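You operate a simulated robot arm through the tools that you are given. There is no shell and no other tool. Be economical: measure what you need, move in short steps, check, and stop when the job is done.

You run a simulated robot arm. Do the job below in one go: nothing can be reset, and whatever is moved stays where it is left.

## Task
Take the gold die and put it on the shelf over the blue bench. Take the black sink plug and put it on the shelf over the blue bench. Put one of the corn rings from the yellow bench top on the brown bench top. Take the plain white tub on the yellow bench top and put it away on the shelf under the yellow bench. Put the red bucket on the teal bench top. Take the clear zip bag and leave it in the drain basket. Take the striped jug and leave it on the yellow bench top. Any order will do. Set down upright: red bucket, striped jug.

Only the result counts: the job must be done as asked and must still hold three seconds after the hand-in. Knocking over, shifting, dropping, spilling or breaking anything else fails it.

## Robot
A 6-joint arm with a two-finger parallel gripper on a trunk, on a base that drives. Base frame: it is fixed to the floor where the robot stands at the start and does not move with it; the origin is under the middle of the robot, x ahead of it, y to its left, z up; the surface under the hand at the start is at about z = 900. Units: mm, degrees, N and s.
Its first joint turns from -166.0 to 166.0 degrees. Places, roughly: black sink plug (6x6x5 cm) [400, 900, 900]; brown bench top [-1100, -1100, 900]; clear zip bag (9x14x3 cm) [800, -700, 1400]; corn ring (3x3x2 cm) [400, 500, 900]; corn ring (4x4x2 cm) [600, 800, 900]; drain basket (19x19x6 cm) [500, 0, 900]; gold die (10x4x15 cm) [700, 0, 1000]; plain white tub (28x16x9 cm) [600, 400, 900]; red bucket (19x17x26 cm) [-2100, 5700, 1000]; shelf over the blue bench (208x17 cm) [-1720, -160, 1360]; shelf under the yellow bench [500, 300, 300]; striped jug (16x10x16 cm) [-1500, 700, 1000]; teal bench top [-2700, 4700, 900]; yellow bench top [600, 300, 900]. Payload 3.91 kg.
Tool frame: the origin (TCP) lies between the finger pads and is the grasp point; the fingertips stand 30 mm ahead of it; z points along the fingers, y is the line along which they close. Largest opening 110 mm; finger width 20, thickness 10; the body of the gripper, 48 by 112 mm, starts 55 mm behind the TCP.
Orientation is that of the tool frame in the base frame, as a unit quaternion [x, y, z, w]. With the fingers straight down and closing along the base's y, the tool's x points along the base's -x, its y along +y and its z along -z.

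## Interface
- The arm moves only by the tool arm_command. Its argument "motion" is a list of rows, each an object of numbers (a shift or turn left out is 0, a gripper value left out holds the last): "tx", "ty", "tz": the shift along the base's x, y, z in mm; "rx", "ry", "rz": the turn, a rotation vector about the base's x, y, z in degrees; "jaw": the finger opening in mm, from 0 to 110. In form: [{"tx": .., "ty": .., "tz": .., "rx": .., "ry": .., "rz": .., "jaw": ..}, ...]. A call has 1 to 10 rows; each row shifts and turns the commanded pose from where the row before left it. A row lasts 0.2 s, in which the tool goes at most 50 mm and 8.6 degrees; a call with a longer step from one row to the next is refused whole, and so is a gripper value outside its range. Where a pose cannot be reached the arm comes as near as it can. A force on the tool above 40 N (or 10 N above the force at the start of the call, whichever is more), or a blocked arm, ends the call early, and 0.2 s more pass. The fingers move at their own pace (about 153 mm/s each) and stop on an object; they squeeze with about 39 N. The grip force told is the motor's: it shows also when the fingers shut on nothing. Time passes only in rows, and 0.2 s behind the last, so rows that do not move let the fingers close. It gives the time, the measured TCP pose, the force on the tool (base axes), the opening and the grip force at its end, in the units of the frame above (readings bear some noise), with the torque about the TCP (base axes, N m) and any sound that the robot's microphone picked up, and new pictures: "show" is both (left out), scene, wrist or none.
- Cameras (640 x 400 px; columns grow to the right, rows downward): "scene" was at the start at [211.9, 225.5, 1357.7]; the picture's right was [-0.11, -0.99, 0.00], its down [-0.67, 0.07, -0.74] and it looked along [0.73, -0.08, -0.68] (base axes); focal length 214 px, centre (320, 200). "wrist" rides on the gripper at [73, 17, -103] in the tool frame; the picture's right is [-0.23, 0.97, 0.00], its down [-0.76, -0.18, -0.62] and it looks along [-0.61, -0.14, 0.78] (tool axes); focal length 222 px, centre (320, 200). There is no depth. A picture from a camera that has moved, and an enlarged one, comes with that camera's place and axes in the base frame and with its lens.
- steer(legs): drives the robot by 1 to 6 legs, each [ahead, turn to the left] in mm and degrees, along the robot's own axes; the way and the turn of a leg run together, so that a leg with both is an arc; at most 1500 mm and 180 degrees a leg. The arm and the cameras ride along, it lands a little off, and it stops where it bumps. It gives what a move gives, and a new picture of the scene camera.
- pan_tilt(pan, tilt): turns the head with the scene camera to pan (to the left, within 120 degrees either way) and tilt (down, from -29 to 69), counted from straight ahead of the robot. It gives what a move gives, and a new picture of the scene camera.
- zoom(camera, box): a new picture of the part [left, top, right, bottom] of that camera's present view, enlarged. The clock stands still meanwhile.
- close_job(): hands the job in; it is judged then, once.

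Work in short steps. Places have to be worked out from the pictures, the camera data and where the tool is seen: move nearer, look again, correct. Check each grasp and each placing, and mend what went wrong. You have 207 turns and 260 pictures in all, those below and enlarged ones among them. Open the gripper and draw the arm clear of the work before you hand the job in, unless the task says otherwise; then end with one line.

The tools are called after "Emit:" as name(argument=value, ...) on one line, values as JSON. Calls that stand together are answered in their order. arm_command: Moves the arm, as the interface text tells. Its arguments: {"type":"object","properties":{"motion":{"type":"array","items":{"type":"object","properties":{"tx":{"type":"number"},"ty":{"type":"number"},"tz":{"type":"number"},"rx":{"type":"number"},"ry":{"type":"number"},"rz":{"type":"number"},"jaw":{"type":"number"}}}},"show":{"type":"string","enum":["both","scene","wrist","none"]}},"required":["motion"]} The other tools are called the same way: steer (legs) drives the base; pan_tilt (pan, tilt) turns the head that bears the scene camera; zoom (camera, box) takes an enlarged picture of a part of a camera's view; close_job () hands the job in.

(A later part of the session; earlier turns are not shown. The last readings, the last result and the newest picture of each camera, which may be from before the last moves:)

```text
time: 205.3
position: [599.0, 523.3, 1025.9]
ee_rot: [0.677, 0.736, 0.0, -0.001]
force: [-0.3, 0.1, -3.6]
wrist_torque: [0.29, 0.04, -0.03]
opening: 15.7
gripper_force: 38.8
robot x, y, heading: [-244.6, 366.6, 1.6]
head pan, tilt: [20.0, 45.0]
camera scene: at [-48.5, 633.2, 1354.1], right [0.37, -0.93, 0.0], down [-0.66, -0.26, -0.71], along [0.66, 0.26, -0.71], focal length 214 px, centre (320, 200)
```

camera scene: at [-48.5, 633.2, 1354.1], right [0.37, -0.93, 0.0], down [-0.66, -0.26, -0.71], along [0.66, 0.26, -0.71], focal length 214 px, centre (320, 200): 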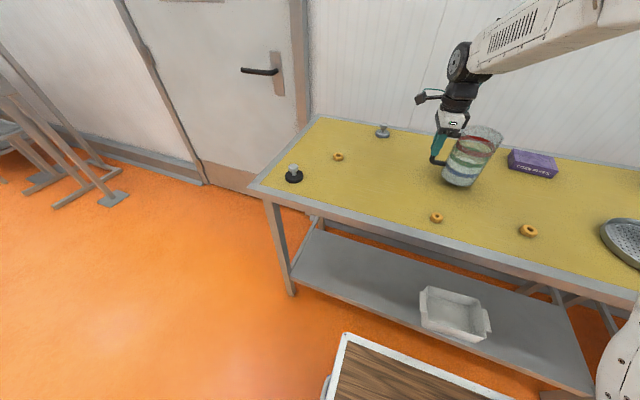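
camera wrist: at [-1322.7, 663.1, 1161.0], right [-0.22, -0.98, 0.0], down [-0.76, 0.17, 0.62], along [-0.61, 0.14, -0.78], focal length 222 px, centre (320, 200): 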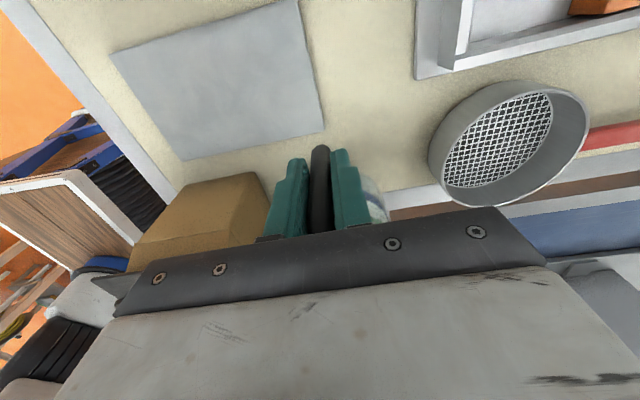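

Clear spot below. Lower the last 25 mm in small steps.

Emit:
arm_command(motion=[{"tz": -8}, {"tz": -6}, {"tz": -4}, {"tz": -3}, {}], show="none")

Emit:
arm_command(motion=[{"tz": -2}, {"tz": -2}, {}], show="none")

Emit:
zoom(camera="scene", box=[390, 90, 550, 210])

```text
time: 206.5
position: [599.9, 524.9, 1003.6]
ee_rot: [0.676, 0.737, -0.001, 0.001]
force: [0.1, -0.4, -4.1]
wrist_torque: [0.28, 0.03, -0.01]
opening: 15.8
gripper_force: 39.6
robot x, y, heading: [-245.2, 364.2, 1.7]
head pan, tilt: [20.0, 45.0]
```

```text
time: 207.3
position: [599.9, 525.0, 1002.7]
ee_rot: [0.676, 0.737, 0.0, 0.0]
force: [0.3, -2.7, 6.7]
wrist_torque: [-1.29, -0.3, -0.04]
opening: 15.9
gripper_force: 39.1
robot x, y, heading: [-243.9, 362.0, 1.9]
head pan, tilt: [20.0, 45.0]
```

```text
3.33 times, centred on (470, 150) of scene
camera zoom: at [-48.7, 633.0, 1354.2], right [0.37, -0.93, 0.0], down [-0.66, -0.26, -0.71], along [0.66, 0.26, -0.71], focal length 715 px, centre (-180, 367)
```

zoom: 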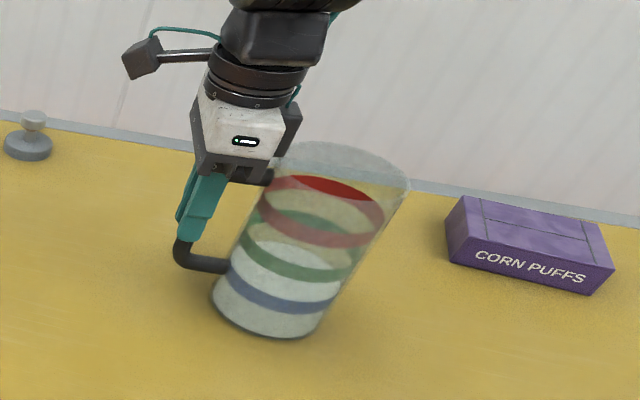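

Contact with the bench. Release and rise clear of the handle.

Emit:
arm_command(motion=[{"tz": 1, "jaw": 50}, {}, {}, {"tz": 20}, {"tz": 40}, {"tz": 45}, {"tz": 40}, {}], show="scene")

Emit:
zoom(camera="scene", box=[390, 90, 550, 210])

```text
time: 209.1
position: [599.8, 525.3, 1148.5]
ee_rot: [0.677, 0.736, -0.001, 0.0]
force: [0.1, 0.5, -0.7]
wrist_torque: [0.0, 0.01, -0.02]
opening: 50.0
gripper_force: 0.1
robot x, y, heading: [-246.4, 363.3, 1.7]
head pan, tilt: [20.0, 45.0]
camera scene: at [-48.5, 633.2, 1354.1], right [0.37, -0.93, 0.0], down [-0.66, -0.26, -0.71], along [0.66, 0.26, -0.71], focal length 214 px, centre (320, 200)
```

scene: 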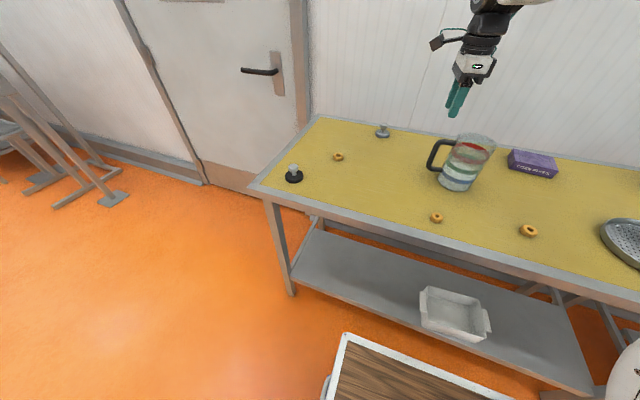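

```text
3.33 times, centred on (470, 150) of scene
camera zoom: at [-48.5, 633.2, 1354.1], right [0.37, -0.93, 0.0], down [-0.66, -0.26, -0.71], along [0.66, 0.26, -0.71], focal length 715 px, centre (-180, 367)
```

zoom: 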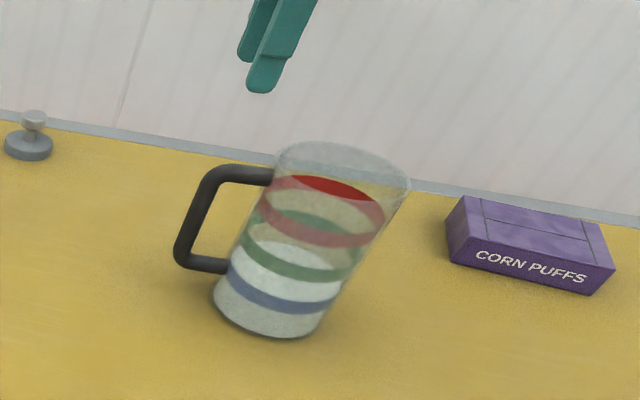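

The jug stands upright. Next the black plug; a closer look at it.

Emit:
zoom(camera="scene", box=[255, 140, 375, 220])

Emit:
arm_command(motion=[{"tz": 40, "ty": 20}, {"tz": 20, "ty": 40}, {"tx": -20, "ty": 40, "rz": 8.5}, {"tx": -20, "ty": 40, "rz": 8.5}, {"tx": -20, "ty": 40, "rz": 8.5}, {"tx": -20, "ty": 40, "rz": 8.5}, {"tx": -20, "ty": 40, "rz": 8.5}, {"tx": -20, "ty": 40, "rz": 8.5}, {"tx": -20, "ty": 40, "rz": 8.5}, {"tx": -20, "ty": 40, "rz": 8.5}], show="scene")

```text
5.00 times, centred on (315, 180) of scene
camera zoom: at [-48.5, 633.2, 1354.1], right [0.37, -0.93, 0.0], down [-0.66, -0.26, -0.71], along [0.66, 0.26, -0.71], focal length 1072 px, centre (345, 300)
```

zoom: 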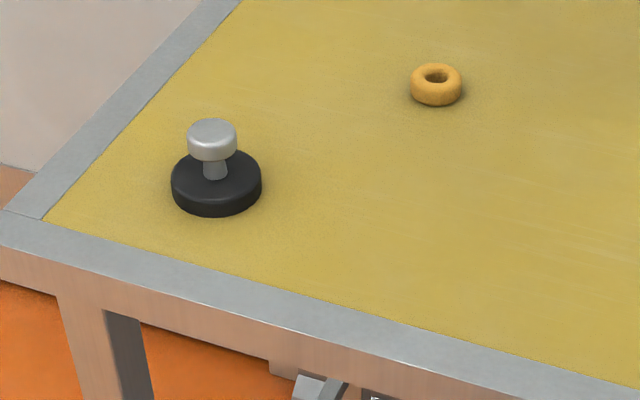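

```text
time: 211.3
position: [440.4, 903.6, 1202.7]
ee_rot: [0.147, 0.989, -0.001, -0.001]
force: [0.2, 0.1, 0.5]
wrist_torque: [0.05, -0.02, 0.0]
opening: 50.4
gripper_force: 0.1
robot x, y, heading: [-242.8, 365.8, 1.8]
head pan, tilt: [20.0, 45.0]
camera scene: at [-48.3, 632.8, 1354.2], right [0.37, -0.93, 0.0], down [-0.66, -0.26, -0.71], along [0.66, 0.26, -0.71], focal length 214 px, centre (320, 200)
```

scene: 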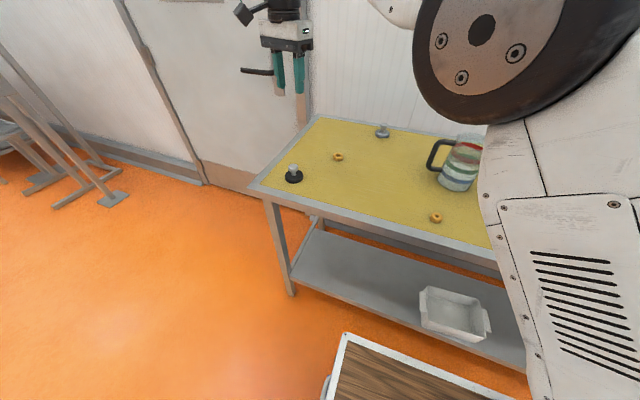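

Plug centre ≈(435,914), its knob (≈33 mm wide) at z≈943. I align the tool and pitch it 45°, coming down above the knob.

Emit:
arm_command(motion=[{"rz": 8.5, "ty": 5}, {"rz": 8.5, "ty": 5}, {"ry": -7.5, "tz": -15}, {"ry": -7.5, "tz": -25}, {"ry": -7.5, "tz": -30}, {"ry": -7.5, "tz": -30}, {"ry": -7.5, "tz": -35}, {"ry": -7.5, "tz": -35, "tx": -4}, {}], show="wrist")

```text
time: 213.3
position: [435.1, 915.1, 1037.0]
ee_rot: [0.001, 0.924, 0.0, 0.383]
force: [0.0, 0.0, 0.1]
wrist_torque: [-0.01, 0.0, -0.01]
opening: 50.2
gripper_force: 0.0
robot x, y, heading: [-247.3, 365.6, 1.8]
head pan, tilt: [20.0, 45.0]
camera wrist: at [310.2, 931.9, 1058.9], right [0.16, 0.97, 0.16], down [0.1, -0.18, 0.98], along [0.98, -0.14, -0.12], focal length 222 px, centre (320, 200)
```

wrist: 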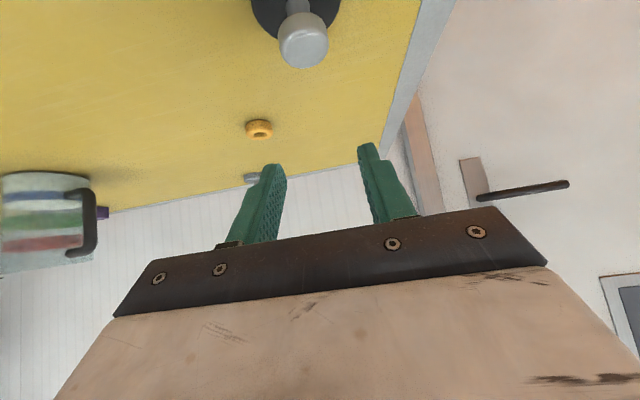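

Knob measured at (428,920). Adjust and descend, then close.

Emit:
arm_command(motion=[{"tx": -6, "ty": 4, "tz": -30}, {"tz": -30}, {"tz": -22}, {"tz": -10}, {}], show="wrist")

```text
time: 214.5
position: [430.5, 918.3, 943.9]
ee_rot: [0.002, 0.924, -0.002, 0.382]
force: [0.3, 0.5, -0.9]
wrist_torque: [0.01, 0.03, 0.01]
opening: 49.6
gripper_force: 0.1
robot x, y, heading: [-246.1, 366.2, 2.0]
head pan, tilt: [20.0, 45.0]
camera wrist: at [305.7, 934.9, 966.8], right [0.16, 0.97, 0.16], down [0.1, -0.18, 0.98], along [0.98, -0.14, -0.12], focal length 222 px, centre (320, 200)
```

wrist: 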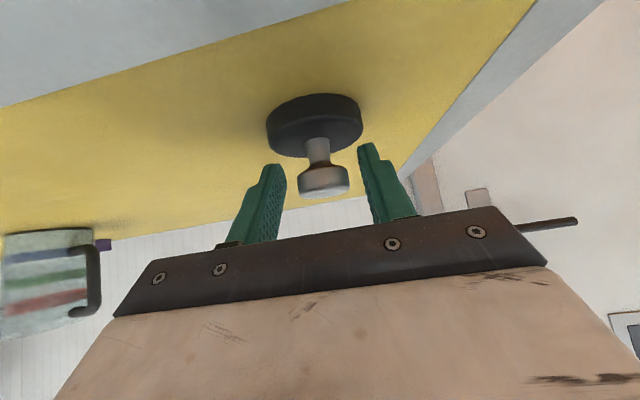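

Emit:
arm_command(motion=[{"ty": 2, "jaw": 0}, {}, {}, {"tz": 5}, {"tz": 10}, {"tz": 20}, {"tz": 30}, {}], show="wrist")

```text
time: 216.3
position: [429.4, 922.0, 1010.0]
ee_rot: [0.0, 0.924, 0.0, 0.382]
force: [-0.2, 0.1, -0.8]
wrist_torque: [-0.02, -0.03, 0.0]
opening: 30.1
gripper_force: 39.1
robot x, y, heading: [-249.2, 363.1, 1.8]
head pan, tilt: [20.0, 45.0]
camera wrist: at [305.5, 937.9, 1032.1], right [0.16, 0.97, 0.16], down [0.1, -0.18, 0.98], along [0.98, -0.14, -0.12], focal length 222 px, centre (320, 200)
```

wrist: 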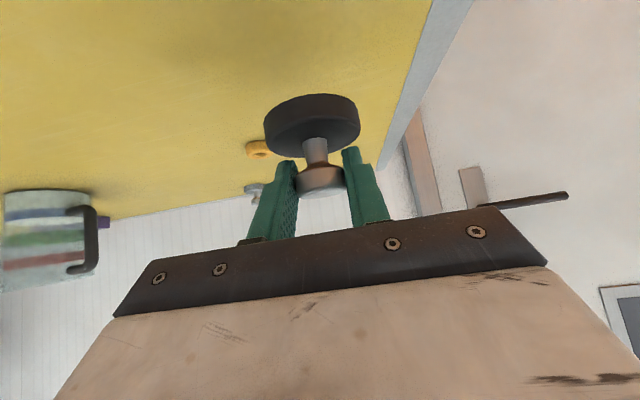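

The plug is held (30 mm grip). Raise and tuck the arm, then drive round to the west side of the blue bench.

Emit:
arm_command(motion=[{"tz": 40}, {"ty": -38, "tz": 25, "tx": -6}, {"ty": -38, "tz": 25, "tx": -6}, {"ty": -38, "tz": 25, "tx": -6}, {"ty": -38, "tz": 25, "tx": -6}, {"ty": -38, "tz": 25, "tx": -6}, {"ty": -38, "tz": 25, "tx": -6}, {"ty": -38, "tz": 25, "tx": -6}, {"ty": -38, "tz": 25, "tx": -6}, {"ty": -38, "tz": 25, "tx": -6}], show="none")

Emit:
arm_command(motion=[{"ty": -30, "tz": 35}, {"ty": -30, "tz": 35}, {"ty": -30, "tz": 35}, {"ty": -30, "tz": 35}, {}], show="none")

Emit:
steer(legs=[[0, 89], [1140, 0], [0, 89], [1300, 0], [1170, 0]])

Emit:
pan_tilt(pan=70, tilt=25)

```text
time: 218.5
position: [375.7, 578.7, 1277.4]
ee_rot: [-0.001, 0.924, 0.0, 0.382]
force: [0.3, -0.3, -1.6]
wrist_torque: [-0.04, -0.01, -0.02]
opening: 30.3
gripper_force: 39.1
robot x, y, heading: [-244.5, 365.9, 1.5]
head pan, tilt: [20.0, 45.0]
```

```text
time: 219.7
position: [375.6, 458.5, 1417.5]
ee_rot: [0.0, 0.924, -0.001, 0.382]
force: [-0.2, 0.0, -0.3]
wrist_torque: [-0.01, 0.0, 0.0]
opening: 30.2
gripper_force: 38.4
robot x, y, heading: [-245.1, 368.6, 1.6]
head pan, tilt: [20.0, 45.0]
```

```text
time: 244.7
position: [-3361.5, 1471.5, 1417.0]
ee_rot: [0.924, -0.018, -0.382, -0.008]
force: [0.4, 0.3, -0.1]
wrist_torque: [0.0, -0.02, 0.03]
opening: 30.3
gripper_force: 39.0
robot x, y, heading: [-2738.3, 1543.5, 179.5]
head pan, tilt: [20.0, 45.0]
camera scene: at [-2946.4, 1279.9, 1354.1], right [-0.33, 0.94, 0.0], down [0.67, 0.24, -0.71], along [-0.67, -0.24, -0.71], focal length 214 px, centre (320, 200)
```

scene: 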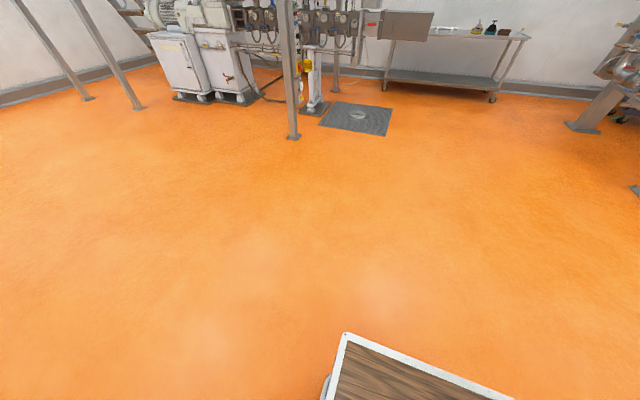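

```text
time: 245.8
position: [-3362.2, 1471.5, 1417.2]
ee_rot: [0.924, -0.018, -0.383, -0.007]
force: [-0.6, -0.2, -0.9]
wrist_torque: [-0.01, -0.03, -0.03]
opening: 30.4
gripper_force: 39.2
robot x, y, heading: [-2734.8, 1541.4, 179.7]
head pan, tilt: [70.0, 25.0]
camera scene: at [-2902.1, 1220.8, 1384.7], right [-0.94, 0.35, 0.0], down [0.15, 0.4, -0.91], along [-0.32, -0.85, -0.42], focal length 214 px, centre (320, 200)
```

scene: 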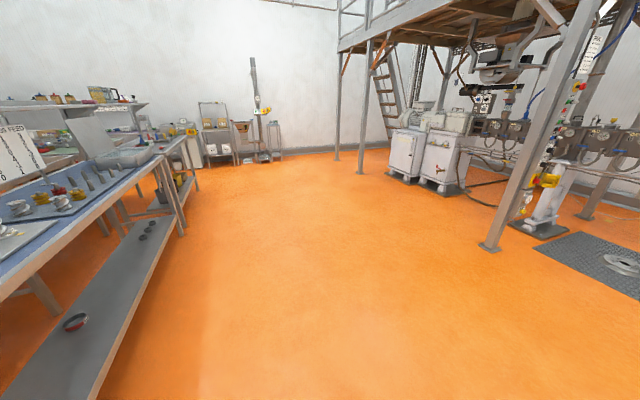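

The floor west of the bench is free. Turn south, drive, then turn east to face the shelf.

Emit:
steer(legs=[[0, 90], [960, 0], [0, 90]])

Emit:
pan_tilt(pan=0, tilt=20)

```text
time: 258.5
position: [-2111.5, 627.8, 1416.6]
ee_rot: [0.034, 0.923, -0.014, 0.382]
force: [0.5, -0.5, -1.3]
wrist_torque: [0.02, -0.01, 0.0]
opening: 30.1
gripper_force: 39.1
robot x, y, heading: [-2740.3, 580.4, -2.2]
head pan, tilt: [70.0, 25.0]
camera scene: at [-2566.0, 892.8, 1384.7], right [0.92, -0.38, 0.0], down [-0.16, -0.39, -0.91], along [0.34, 0.84, -0.42], focal length 214 px, centre (320, 200)
```

scene: 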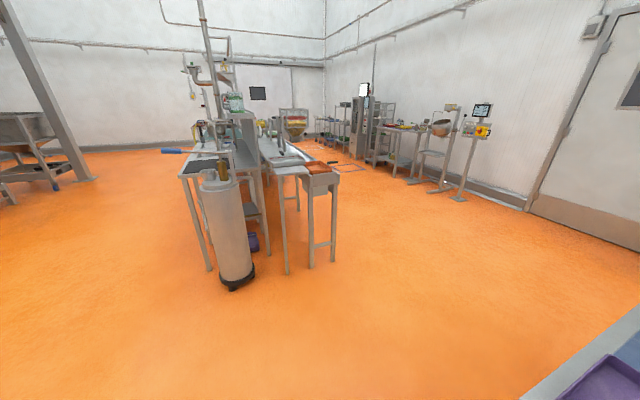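

```text
time: 259.9
position: [-2111.5, 627.1, 1416.1]
ee_rot: [0.033, 0.924, -0.013, 0.382]
force: [0.7, -0.1, -1.4]
wrist_torque: [0.02, 0.02, 0.03]
opening: 30.3
gripper_force: 39.0
robot x, y, heading: [-2738.5, 572.4, -2.4]
head pan, tilt: [0.0, 20.0]
camera scene: at [-2508.1, 803.8, 1392.8], right [-0.04, -1.0, 0.0], down [-0.34, 0.01, -0.94], along [0.94, -0.04, -0.34], focal length 214 px, centre (320, 200)
```

scene: 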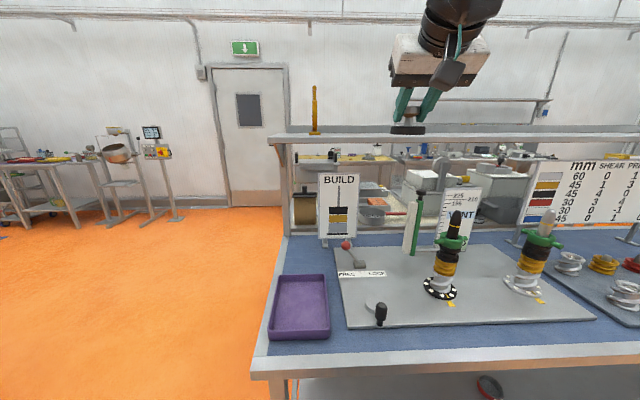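

Facing the shelf now. Drive 95 mm closer, then extend the plug over the shelf.

Emit:
steer(legs=[[95, 0]])

Emit:
arm_command(motion=[{"tz": 25}, {"tx": 45}, {"tx": 45}, {"tx": 45}, {"tx": 45}, {"tx": 45}, {"tx": 40}, {}])

```text
time: 261.0
position: [-2015.7, 624.1, 1416.3]
ee_rot: [0.034, 0.924, -0.014, 0.382]
force: [0.7, -0.1, -1.1]
wrist_torque: [0.0, 0.02, -0.02]
opening: 30.6
gripper_force: 39.1
robot x, y, heading: [-2643.8, 572.9, -2.6]
head pan, tilt: [0.0, 20.0]
camera scene: at [-2411.7, 799.8, 1392.8], right [-0.04, -1.0, 0.0], down [-0.34, 0.01, -0.94], along [0.94, -0.04, -0.34], focal length 214 px, centre (320, 200)
```

scene: 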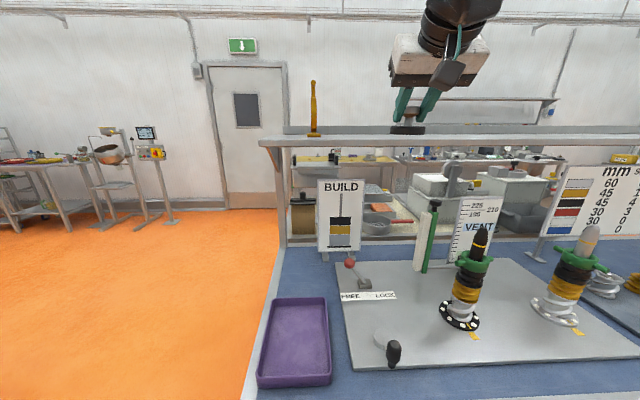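

```text
time: 262.8
position: [-1755.6, 623.0, 1444.3]
ee_rot: [0.033, 0.924, -0.014, 0.382]
force: [0.4, 0.1, -1.0]
wrist_torque: [-0.01, -0.01, 0.03]
opening: 30.3
gripper_force: 39.0
robot x, y, heading: [-2644.7, 573.0, -2.2]
head pan, tilt: [0.0, 20.0]
camera scene: at [-2411.7, 799.8, 1392.8], right [-0.04, -1.0, 0.0], down [-0.34, 0.01, -0.94], along [0.94, -0.04, -0.34], focal length 214 px, centre (320, 200)
camera wrist: at [-1877.6, 649.1, 1465.5], right [0.23, 0.96, 0.16], down [0.09, -0.18, 0.98], along [0.97, -0.21, -0.13], focal length 222 px, centre (320, 200)
```

scene: 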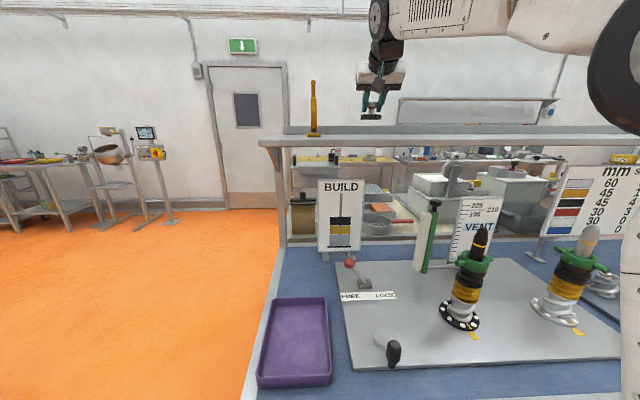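
wrist: 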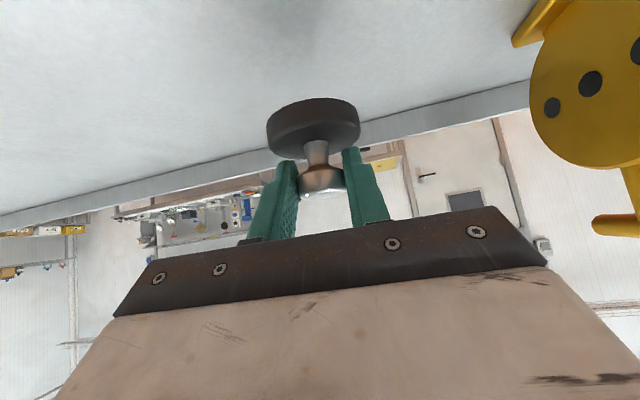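

Plug is above the middle of the shelf. Lower to touch.

Emit:
arm_command(motion=[{"tx": 10, "tz": -18}, {"tz": -14}, {"tz": -6}, {}], show="none")

Emit:
arm_command(motion=[{"tz": -3}, {"tz": -3}, {}], show="none")

Emit:
arm_command(motion=[{"tz": -2}, {"tz": -2}, {}], show="wrist")

```text
time: 263.8
position: [-1742.5, 623.8, 1404.9]
ee_rot: [0.034, 0.923, -0.013, 0.382]
force: [-0.1, -0.5, -0.4]
wrist_torque: [-0.02, 0.02, -0.01]
opening: 30.3
gripper_force: 39.1
robot x, y, heading: [-2644.2, 579.1, -2.4]
head pan, tilt: [0.0, 20.0]
```

```text
time: 264.6
position: [-1741.9, 624.5, 1397.5]
ee_rot: [0.034, 0.923, -0.013, 0.383]
force: [1.1, 0.5, -2.3]
wrist_torque: [0.04, -0.01, 0.03]
opening: 30.1
gripper_force: 38.9
robot x, y, heading: [-2643.3, 578.0, -2.4]
head pan, tilt: [0.0, 20.0]
```

```text
time: 265.4
position: [-1742.4, 623.7, 1395.5]
ee_rot: [0.034, 0.923, -0.015, 0.383]
force: [4.0, -0.6, 9.0]
wrist_torque: [-0.13, -0.14, 0.01]
opening: 30.6
gripper_force: 39.4
robot x, y, heading: [-2644.6, 575.8, -2.1]
head pan, tilt: [0.0, 20.0]
camera wrist: at [-1864.6, 648.7, 1416.4], right [0.23, 0.96, 0.16], down [0.08, -0.18, 0.98], along [0.97, -0.21, -0.12], focal length 222 px, centre (320, 200)
```

wrist: 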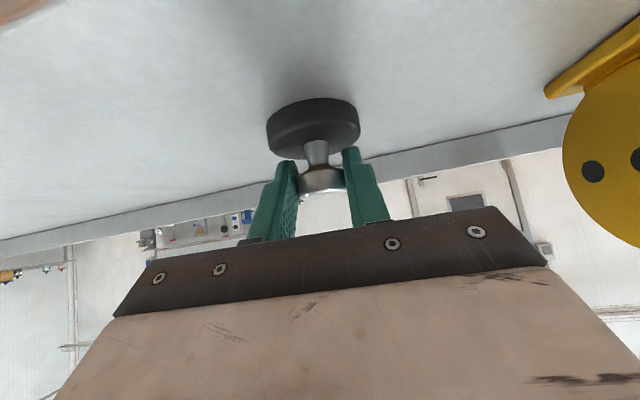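

Contact. Open to 55 mm and back out along the tool axis.

Emit:
arm_command(motion=[{"tz": 1, "jaw": 56}, {}, {"tx": -12, "tz": 12}, {"tx": -25, "tz": 25}, {"tx": -30, "tz": 30}, {}], show="wrist")

```text
time: 266.8
position: [-1806.2, 624.2, 1461.8]
ee_rot: [0.033, 0.924, -0.014, 0.382]
force: [0.0, -0.2, -0.5]
wrist_torque: [-0.02, -0.02, 0.03]
opening: 55.8
gripper_force: 0.1
robot x, y, heading: [-2643.1, 574.6, -2.3]
head pan, tilt: [0.0, 20.0]
camera wrist: at [-1930.2, 650.7, 1485.0], right [0.23, 0.96, 0.16], down [0.09, -0.18, 0.98], along [0.97, -0.21, -0.13], focal length 222 px, centre (320, 200)
```

wrist: 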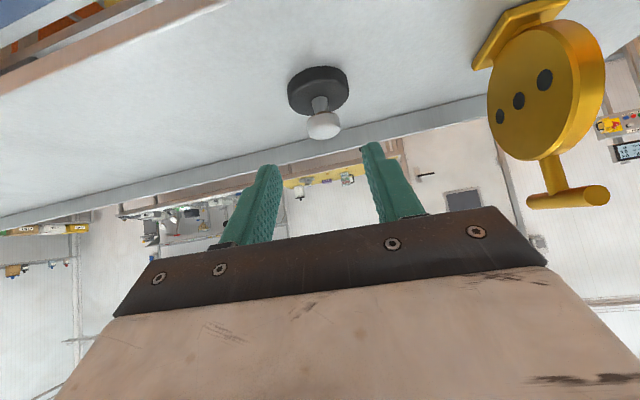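

Plug and die both stand on the shelf. Draw the arm back, retreat, and look north for the bucket and teal bench.

Emit:
arm_command(motion=[{"tx": -40, "tz": 10}, {"tx": -45}, {"tx": -45}, {"tx": -45}, {"tx": -40}], show="none")

Emit:
steer(legs=[[-250, 0], [0, 92], [1000, 0]])

Emit:
pan_tilt(pan=-5, tilt=12)

```text
time: 268.0
position: [-2020.7, 623.6, 1473.0]
ee_rot: [0.033, 0.924, -0.014, 0.382]
force: [0.2, -0.1, -0.6]
wrist_torque: [-0.04, 0.0, -0.05]
opening: 56.0
gripper_force: 0.1
robot x, y, heading: [-2644.6, 576.7, -2.6]
head pan, tilt: [0.0, 20.0]
```

```text
time: 278.5
position: [-2882.9, 2226.5, 1473.1]
ee_rot: [-0.624, 0.681, 0.259, 0.282]
force: [0.7, -0.5, -0.5]
wrist_torque: [-0.01, 0.01, 0.0]
opening: 56.1
gripper_force: 0.1
robot x, y, heading: [-2845.7, 1603.4, 86.7]
head pan, tilt: [0.0, 20.0]
camera scene: at [-3067.0, 1837.7, 1392.8], right [1.0, -0.06, 0.0], down [-0.02, -0.34, -0.94], along [0.05, 0.94, -0.34], focal length 214 px, centre (320, 200)
```

scene: 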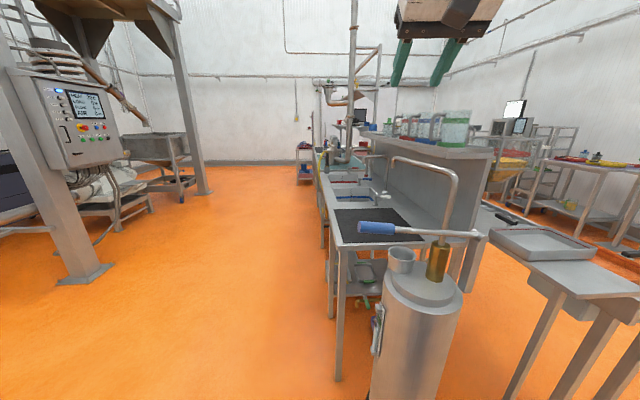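

```text
time: 279.2
position: [-2882.4, 2226.2, 1474.7]
ee_rot: [-0.624, 0.682, 0.258, 0.282]
force: [-0.3, 0.0, -0.1]
wrist_torque: [0.01, -0.02, 0.02]
opening: 56.0
gripper_force: 0.0
robot x, y, heading: [-2846.0, 1602.1, 86.9]
head pan, tilt: [-5.0, 12.0]
camera scene: at [-3059.0, 1837.0, 1405.8], right [0.99, -0.14, 0.0], down [-0.03, -0.21, -0.98], along [0.14, 0.97, -0.21], focal length 214 px, centre (320, 200)
```

scene: 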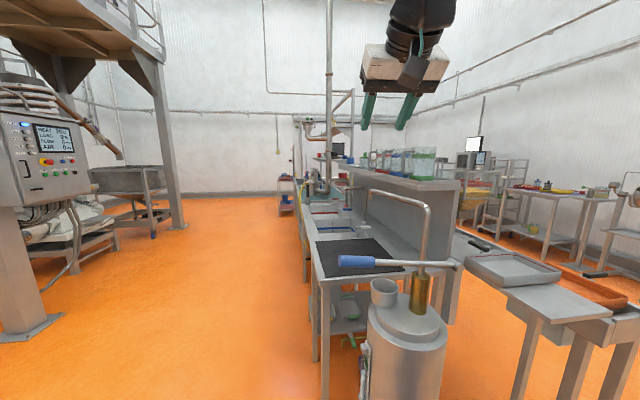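

There's a wide aisle to the west of the machine row. Drive into it and north.

Emit:
steer(legs=[[0, 50], [930, 0], [0, -47], [1500, 0]])

Emit:
pan_tilt(pan=-35, tilt=12)

```text
time: 295.7
position: [-3640.0, 4389.3, 1473.5]
ee_rot: [-0.651, 0.656, 0.269, 0.271]
force: [0.7, 0.0, -1.0]
wrist_torque: [0.01, 0.01, -0.03]
opening: 56.2
gripper_force: 0.2
robot x, y, heading: [-3551.9, 3773.3, 91.5]
head pan, tilt: [-5.0, 12.0]
camera scene: at [-3785.5, 3987.8, 1405.8], right [1.0, -0.07, 0.0], down [-0.01, -0.21, -0.98], along [0.06, 0.98, -0.21], focal length 214 px, centre (320, 200)
```

scene: 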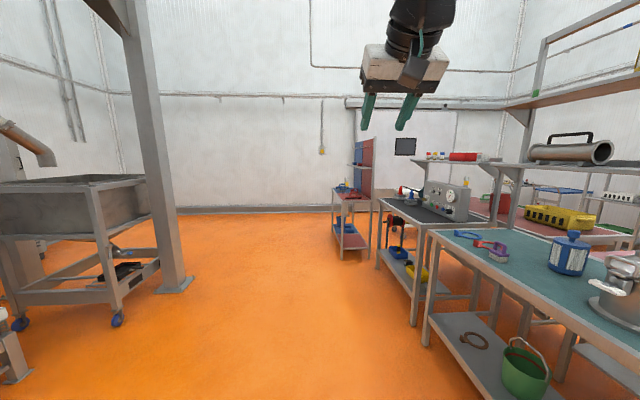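

```text
time: 296.6
position: [-3641.2, 4388.1, 1473.9]
ee_rot: [-0.65, 0.657, 0.269, 0.272]
force: [0.6, 0.4, -0.6]
wrist_torque: [-0.01, -0.01, -0.01]
opening: 55.9
gripper_force: 0.0
robot x, y, heading: [-3551.8, 3766.5, 91.4]
head pan, tilt: [-35.0, 12.0]
camera scene: at [-3739.8, 3972.3, 1405.9], right [0.83, -0.55, 0.0], down [-0.12, -0.17, -0.98], along [0.54, 0.81, -0.21], focal length 214 px, centre (320, 200)
```

scene: 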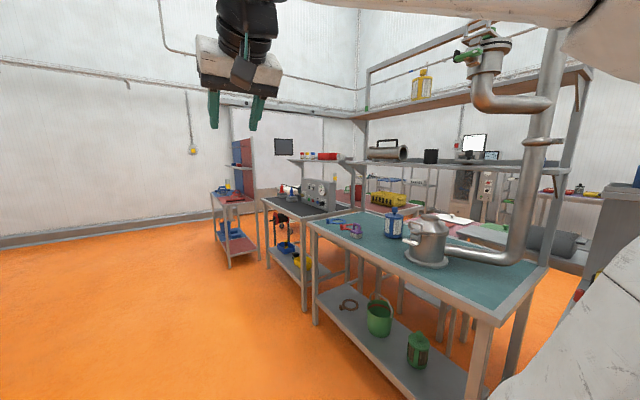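

Emit:
zoom(camera="scene", box=[290, 140, 450, 240])

```text
4.00 times, centred on (370, 190) of scene
camera zoom: at [-3739.8, 3972.3, 1405.9], right [0.83, -0.55, 0.0], down [-0.12, -0.17, -0.98], along [0.54, 0.81, -0.21], focal length 858 px, centre (120, 240)
```

zoom: 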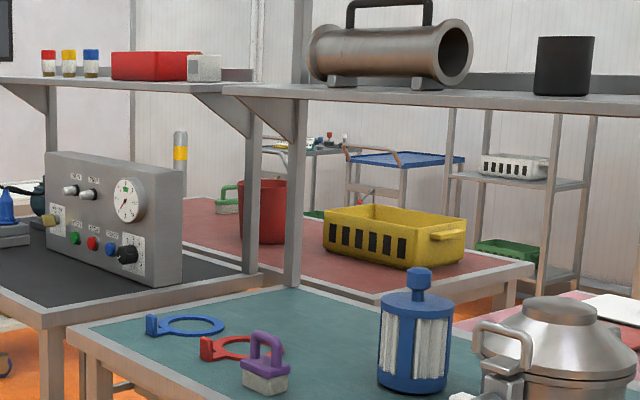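

The red bucket stands on a red bench on the east side of the row, so I must reach it from the east aisle. Drive back south around the row and up the east side.

Emit:
steer(legs=[[0, 178.5], [1500, 0], [650, 0], [0, 90], [1500, 0], [900, 0]])

Emit:
steer(legs=[[0, 90], [1500, 0], [1300, 0]])

Emit:
pan_tilt(pan=25, tilt=15)

```text
time: 329.8
position: [-425.7, 2127.6, 1473.5]
ee_rot: [-0.044, 0.923, 0.019, 0.382]
force: [-0.5, -0.6, 0.0]
wrist_torque: [0.03, -0.02, 0.01]
opening: 55.8
gripper_force: 0.2
robot x, y, heading: [-1032.3, 1973.4, 7.2]
head pan, tilt: [-35.0, 12.0]
camera scene: at [-850.9, 2180.6, 1405.8], right [-0.47, -0.89, 0.0], down [-0.18, 0.1, -0.98], along [0.87, -0.45, -0.21], focal length 214 px, centre (320, 200)
```

scene: 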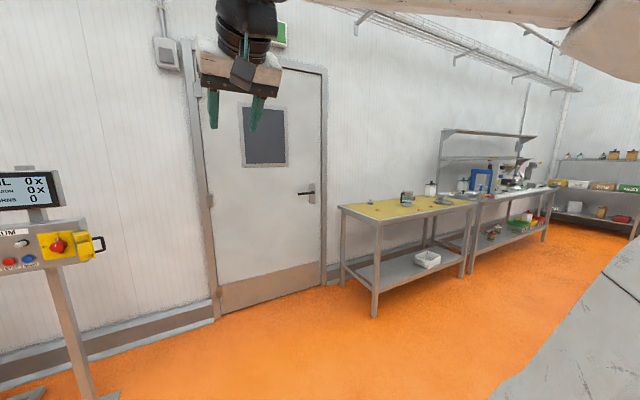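

```text
time: 347.1
position: [-1488.4, 5363.4, 1474.7]
ee_rot: [0.671, -0.635, -0.277, -0.263]
force: [0.5, 0.6, -0.8]
wrist_torque: [0.0, -0.02, 0.02]
opening: 55.8
gripper_force: 0.0
robot x, y, heading: [-1362.3, 4750.7, 94.7]
head pan, tilt: [-35.0, 12.0]
camera scene: at [-1560.8, 4941.3, 1405.8], right [0.87, -0.5, 0.0], down [-0.1, -0.18, -0.98], along [0.49, 0.85, -0.21], focal length 214 px, centre (320, 200)
```

scene: 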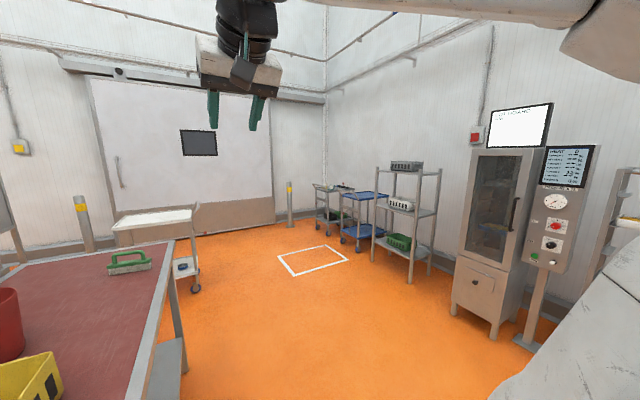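

```text
time: 348.4
position: [-1488.6, 5364.9, 1473.4]
ee_rot: [0.671, -0.635, -0.278, -0.264]
force: [0.2, 1.0, -0.1]
wrist_torque: [0.01, 0.01, -0.02]
opening: 55.6
gripper_force: 0.0
robot x, y, heading: [-1361.9, 4755.4, 94.9]
head pan, tilt: [25.0, 15.0]
camera scene: at [-1654.0, 4941.5, 1401.0], right [0.87, 0.5, 0.0], down [0.13, -0.22, -0.97], along [-0.48, 0.84, -0.26], focal length 214 px, centre (320, 200)
```

scene: 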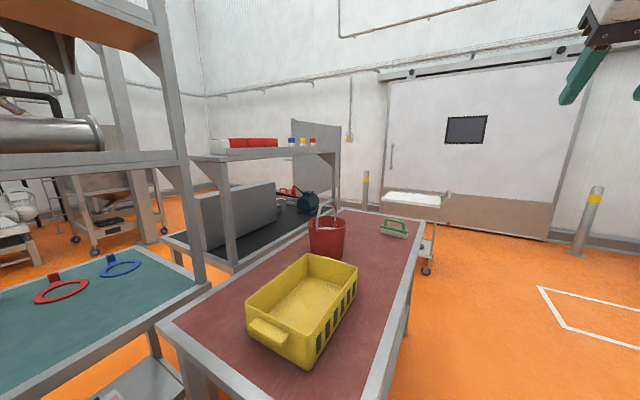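

The bucket stands at about (-2057,5710) on the red bench; the teal bench lies just southwest. I check whether the floor east of the teal bench is free.

Emit:
pan_tilt(pan=80, tilt=30)

```text
time: 349.7
position: [-1488.6, 5362.8, 1473.5]
ee_rot: [0.671, -0.635, -0.277, -0.263]
force: [1.1, 0.3, 0.1]
wrist_torque: [-0.01, -0.02, -0.01]
opening: 56.2
gripper_force: 0.1
robot x, y, heading: [-1360.0, 4751.3, 95.1]
head pan, tilt: [80.0, 30.0]
camera scene: at [-1697.5, 4868.6, 1376.8], right [0.09, 1.0, 0.0], down [0.5, -0.04, -0.87], along [-0.86, 0.08, -0.5], focal length 214 px, centre (320, 200)
```

scene: 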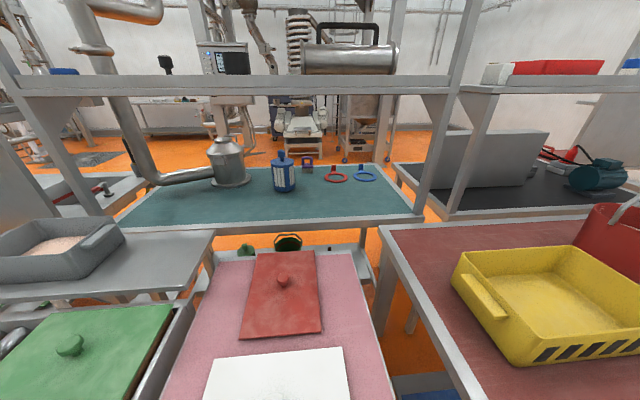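

The teal bench must be served from the west. First get the bucket: drive up beside it and face west.

Emit:
steer(legs=[[0, -19], [970, 0], [0, 104]])

Emit:
pan_tilt(pan=-10, tilt=30)

```text
time: 360.1
position: [-1745.4, 5660.6, 1474.6]
ee_rot: [0.923, -0.038, -0.382, -0.016]
force: [0.9, 0.4, 0.4]
wrist_torque: [-0.01, 0.0, 0.01]
opening: 55.8
gripper_force: 0.0
robot x, y, heading: [-1121.4, 5703.0, 177.2]
head pan, tilt: [80.0, 30.0]
camera scene: at [-1284.8, 5385.6, 1376.8], right [-0.97, 0.22, 0.0], down [0.11, 0.49, -0.87], along [-0.19, -0.84, -0.5], focal length 214 px, centre (320, 200)
```

scene: 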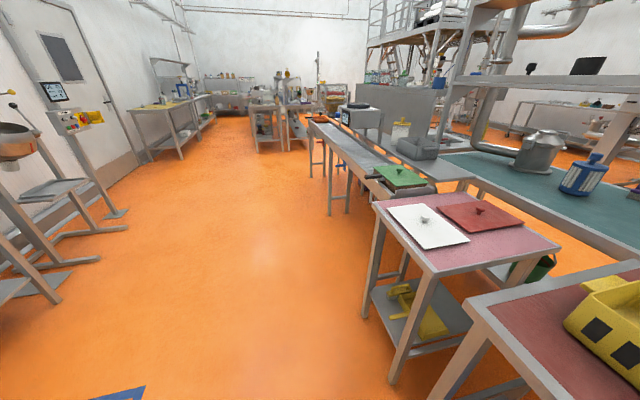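

```text
time: 361.7
position: [-1744.3, 5661.2, 1474.9]
ee_rot: [0.923, -0.038, -0.382, -0.015]
force: [0.2, -0.2, 0.5]
wrist_torque: [0.0, 0.05, 0.02]
opening: 55.9
gripper_force: 0.1
robot x, y, heading: [-1117.9, 5702.9, 177.2]
head pan, tilt: [-10.0, 30.0]
camera scene: at [-1352.6, 5493.9, 1376.8], right [0.22, 0.97, 0.0], down [0.49, -0.11, -0.87], along [-0.84, 0.19, -0.5], focal length 214 px, centre (320, 200)
```

scene: 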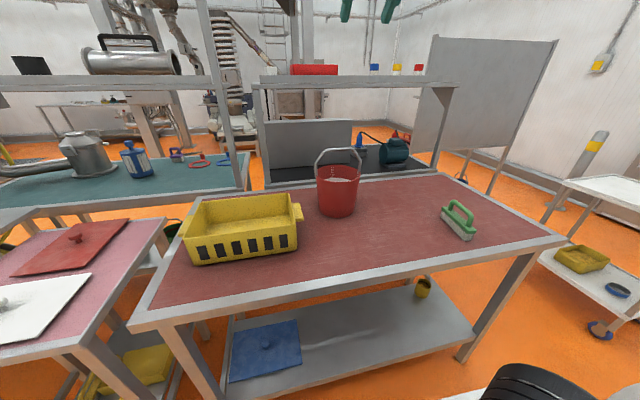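

Emit:
zoom(camera="scene", box=[270, 130, 410, 230])

```text
4.00 times, centred on (340, 180) of scene
camera zoom: at [-1352.6, 5493.9, 1376.8], right [0.22, 0.97, 0.0], down [0.49, -0.11, -0.87], along [-0.84, 0.19, -0.5], focal length 858 px, centre (240, 280)
```

zoom: 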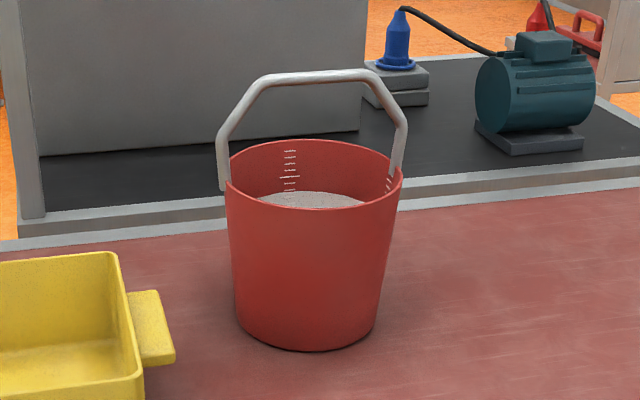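

The bucket (with grain inside) has an upright bail: bar along y at about (-2043,5720), z≈1155. Drive in 100 mm, turn the tool vertical with jaws closing along x, above the bail.

Emit:
steer(legs=[[100, 0]])

Emit:
arm_command(motion=[{"ry": -7.5, "tz": -15, "tx": -10}, {"ry": -7.5, "tz": -20, "tx": -10}, {"ry": -7.5, "tz": -20, "tx": -10, "ty": 10}, {"ry": -7.5, "tz": -20, "tx": -10, "ty": 10}, {"ry": -7.5, "tz": -20, "tx": -20, "ty": 10}, {"ry": -7.5, "tz": -20, "tx": -20, "ty": 10}, {"rz": -8.5, "tx": -20, "ty": 10}, {"rz": -8.5, "tx": -20, "ty": 10}, {"rz": -8.5, "tx": -20}, {"rz": -8.5, "tx": -20}], show="none")

Emit:
arm_command(motion=[{"rz": -8.5, "tx": -20}, {"rz": -8.5, "tx": -15}, {"rz": -8.5}, {"rz": -8.5}, {"rz": -8.5}, {"rz": -8.5}, {"rz": -5}, {}])

```text
time: 362.9
position: [-1846.7, 5667.4, 1475.2]
ee_rot: [0.923, -0.038, -0.382, -0.016]
force: [-0.1, 0.6, 0.3]
wrist_torque: [0.0, 0.0, -0.02]
opening: 56.0
gripper_force: 0.0
robot x, y, heading: [-1223.5, 5705.6, 176.9]
head pan, tilt: [-10.0, 30.0]
camera scene: at [-1454.3, 5499.7, 1376.8], right [0.23, 0.97, 0.0], down [0.49, -0.11, -0.87], along [-0.84, 0.2, -0.5], focal length 214 px, centre (320, 200)
```

scene: 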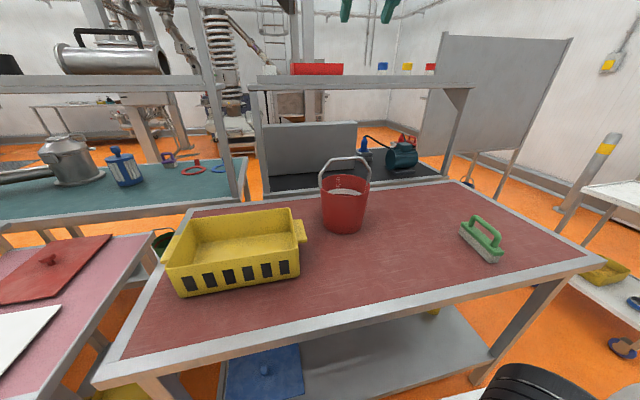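

```text
time: 365.1
position: [-2006.7, 5726.7, 1359.5]
ee_rot: [0.947, -0.321, 0.009, -0.029]
force: [0.7, -0.3, 0.4]
wrist_torque: [0.0, 0.05, 0.05]
opening: 56.0
gripper_force: 0.0
robot x, y, heading: [-1225.5, 5707.3, 176.7]
head pan, tilt: [-10.0, 30.0]
```

```text
time: 366.9
position: [-2041.1, 5726.5, 1359.2]
ee_rot: [-0.684, 0.729, -0.021, 0.022]
force: [0.7, 0.0, 0.0]
wrist_torque: [-0.02, 0.04, -0.02]
opening: 55.9
gripper_force: 0.0
robot x, y, heading: [-1225.2, 5704.4, 176.8]
head pan, tilt: [-10.0, 30.0]
camera scene: at [-1454.3, 5499.7, 1376.7], right [0.23, 0.97, 0.0], down [0.49, -0.11, -0.87], along [-0.84, 0.2, -0.5], focal length 214 px, centre (320, 200)
camera wrist: at [-2069.1, 5655.3, 1460.6], right [-0.96, 0.29, -0.06], down [0.19, 0.75, 0.63], along [0.23, 0.6, -0.77], focal length 222 px, centre (320, 200)
```

scene: 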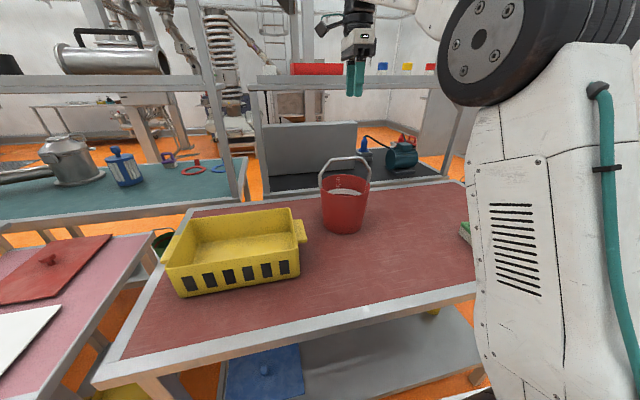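
wrist: 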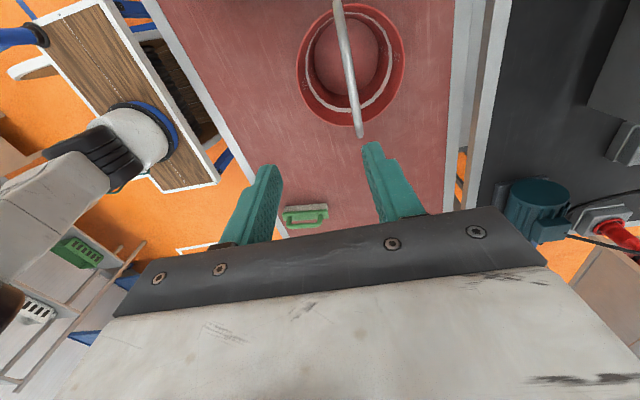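

From above the bail bar is at x≈-2066, y≈5725. Straighten the tool, shift and descend part-way.

Emit:
arm_command(motion=[{"tx": -25, "ry": 3.5}, {"tz": -45}, {"tz": -45}, {}], show="wrist")

Emit:
zoom(camera="scene", box=[280, 70, 440, 240])

```text
time: 367.9
position: [-2068.1, 5725.6, 1270.2]
ee_rot: [-0.686, 0.728, 0.0, -0.003]
force: [0.7, -0.2, -0.4]
wrist_torque: [0.01, -0.01, 0.01]
opening: 56.1
gripper_force: 0.0
robot x, y, heading: [-1221.6, 5709.0, 176.8]
head pan, tilt: [-10.0, 30.0]
camera wrist: at [-2089.7, 5653.0, 1373.6], right [-0.96, 0.28, 0.0], down [0.22, 0.75, 0.62], along [0.18, 0.6, -0.78], focal length 222 px, centre (320, 200)
```

wrist: 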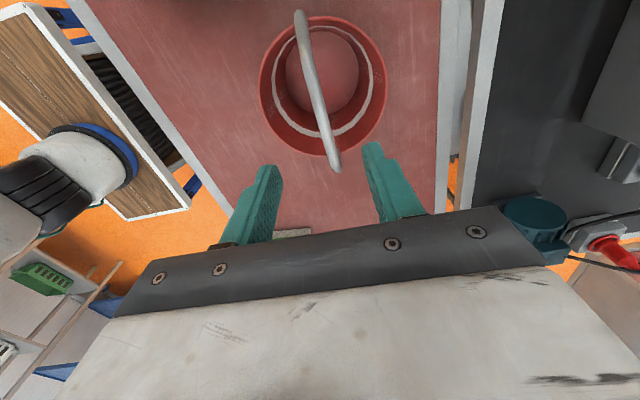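

```text
2.35 times, centred on (360, 155) of scene
camera zoom: at [-1454.3, 5499.7, 1376.8], right [0.23, 0.97, 0.0], down [0.49, -0.11, -0.87], along [-0.84, 0.2, -0.5], focal length 505 px, centre (226, 306)
```

zoom: 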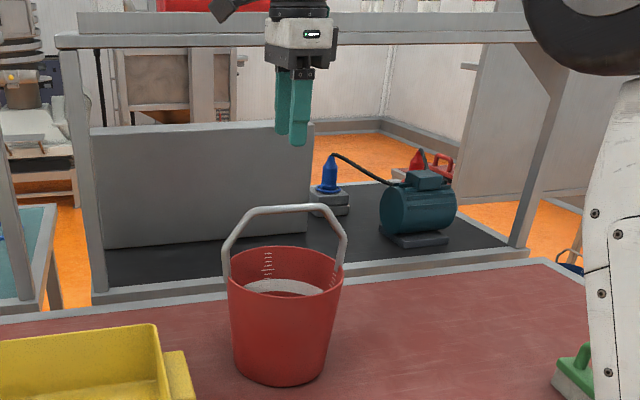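

Well aligned: bar at (-2069,5725). Descend to z≈1150, close, and lift gently.

Emit:
arm_command(motion=[{"tx": -1, "tz": -40}, {"tz": -40}, {"tz": -25}, {"tz": -14}, {"jaw": 0}, {}, {}], show="wrist")

```text
time: 369.5
position: [-2067.9, 5722.9, 1149.7]
ee_rot: [-0.686, 0.728, 0.0, -0.001]
force: [0.2, 0.1, -0.2]
wrist_torque: [-0.03, 0.01, 0.02]
opening: 11.3
gripper_force: 38.7
robot x, y, heading: [-1225.9, 5706.3, 176.6]
head pan, tilt: [-10.0, 30.0]
camera wrist: at [-2088.6, 5652.0, 1253.1], right [-0.96, 0.28, 0.0], down [0.22, 0.75, 0.62], along [0.18, 0.6, -0.78], focal length 222 px, centre (320, 200)
```

wrist: 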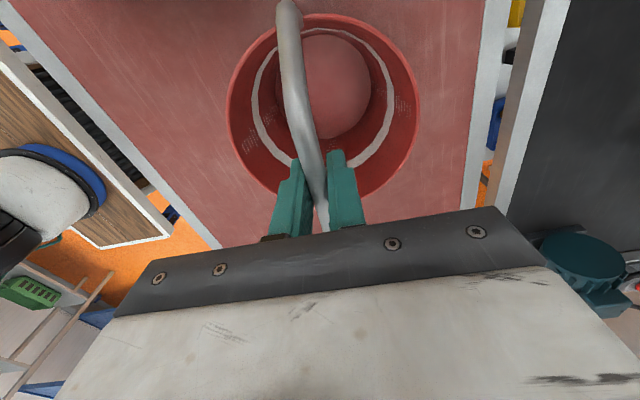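

Emit:
arm_command(motion=[{"tz": 3}, {"tz": 4}, {"tz": 6}, {"tz": 10}, {"tz": 15}, {"tz": 15}, {}], show="scene")

```text
time: 371.1
position: [-2065.8, 5725.7, 1204.3]
ee_rot: [-0.686, 0.728, 0.0, -0.001]
force: [0.0, 0.2, -2.7]
wrist_torque: [-0.04, -0.01, -0.03]
opening: 11.3
gripper_force: 39.3
robot x, y, heading: [-1224.5, 5706.5, 177.0]
head pan, tilt: [-10.0, 30.0]
camera scene: at [-1454.4, 5499.7, 1376.7], right [0.23, 0.97, 0.0], down [0.49, -0.11, -0.87], along [-0.84, 0.2, -0.5], focal length 214 px, centre (320, 200)
```

scene: 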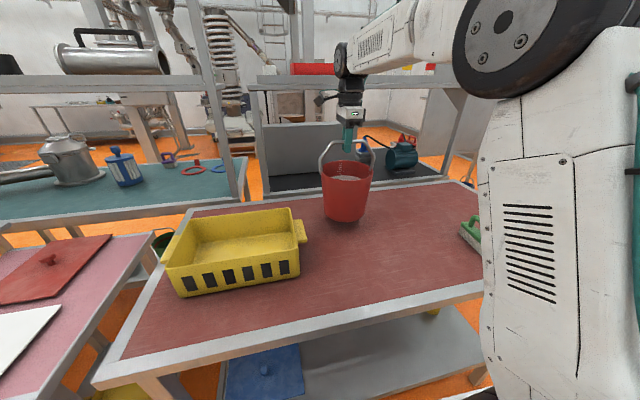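

The bucket hangs level. Raise, draw it in, and start the drive round to the west side.

Emit:
arm_command(motion=[{"tz": 30}, {"tz": 40}, {"tz": 40}, {"tx": 30}, {"tx": 35}, {"tx": 40}, {"tx": 40}, {"tx": 40}, {"tx": 20}], show="none")

Emit:
steer(legs=[[-300, 0], [0, 93], [1500, 0], [1500, 0], [1000, 0]])

```text
time: 373.1
position: [-1865.0, 5725.4, 1312.9]
ee_rot: [-0.686, 0.727, 0.0, 0.0]
force: [-0.1, -0.6, -2.3]
wrist_torque: [0.02, -0.04, -0.01]
opening: 11.0
gripper_force: 38.8
robot x, y, heading: [-1225.9, 5709.3, 176.9]
head pan, tilt: [-10.0, 30.0]
```

```text
time: 397.8
position: [-888.0, 1081.4, 1311.8]
ee_rot: [1.0, 0.003, 0.0, 0.0]
force: [0.1, -0.1, -3.5]
wrist_torque: [0.0, -0.04, 0.04]
opening: 11.2
gripper_force: 39.2
robot x, y, heading: [-911.3, 1722.7, -89.2]
head pan, tilt: [-10.0, 30.0]
camera scene: at [-689.8, 1506.0, 1376.7], right [-0.99, 0.16, 0.0], down [0.08, 0.49, -0.87], along [-0.14, -0.85, -0.5], focal length 214 px, centre (320, 200)
```

scene: 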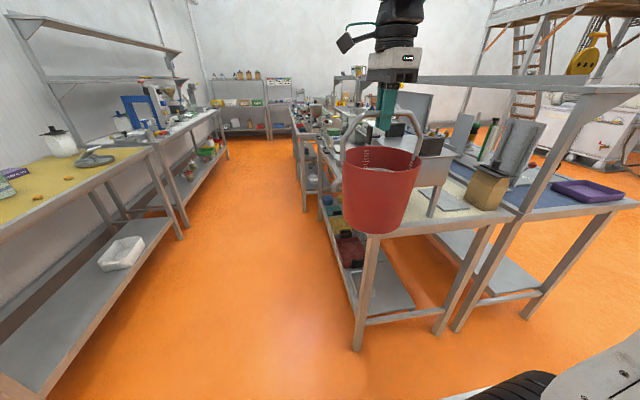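

Everything is clear; continue west and then north up the west aisle.

Emit:
steer(legs=[[0, -91], [1500, 0], [1150, 0]])

```text
time: 414.4
position: [-4173.0, 1800.9, 1312.1]
ee_rot: [-0.695, 0.719, -0.001, -0.001]
force: [-0.7, -0.9, -2.9]
wrist_torque: [0.04, -0.02, 0.03]
opening: 11.3
gripper_force: 38.6
robot x, y, heading: [-3529.1, 1802.4, 178.6]
head pan, tilt: [-10.0, 30.0]
camera scene: at [-3756.5, 1586.8, 1376.7], right [0.2, 0.98, 0.0], down [0.49, -0.1, -0.87], along [-0.85, 0.17, -0.5], focal length 214 px, centre (320, 200)
```

scene: 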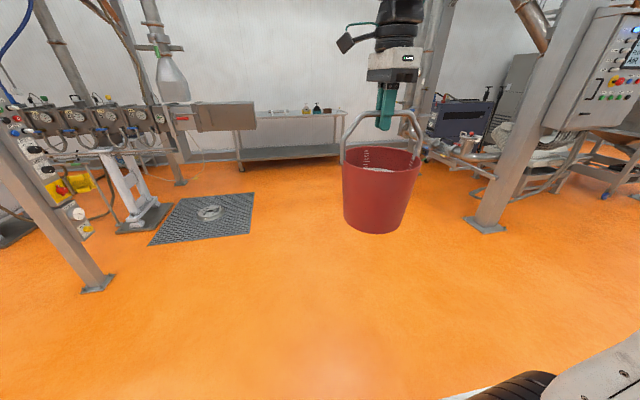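

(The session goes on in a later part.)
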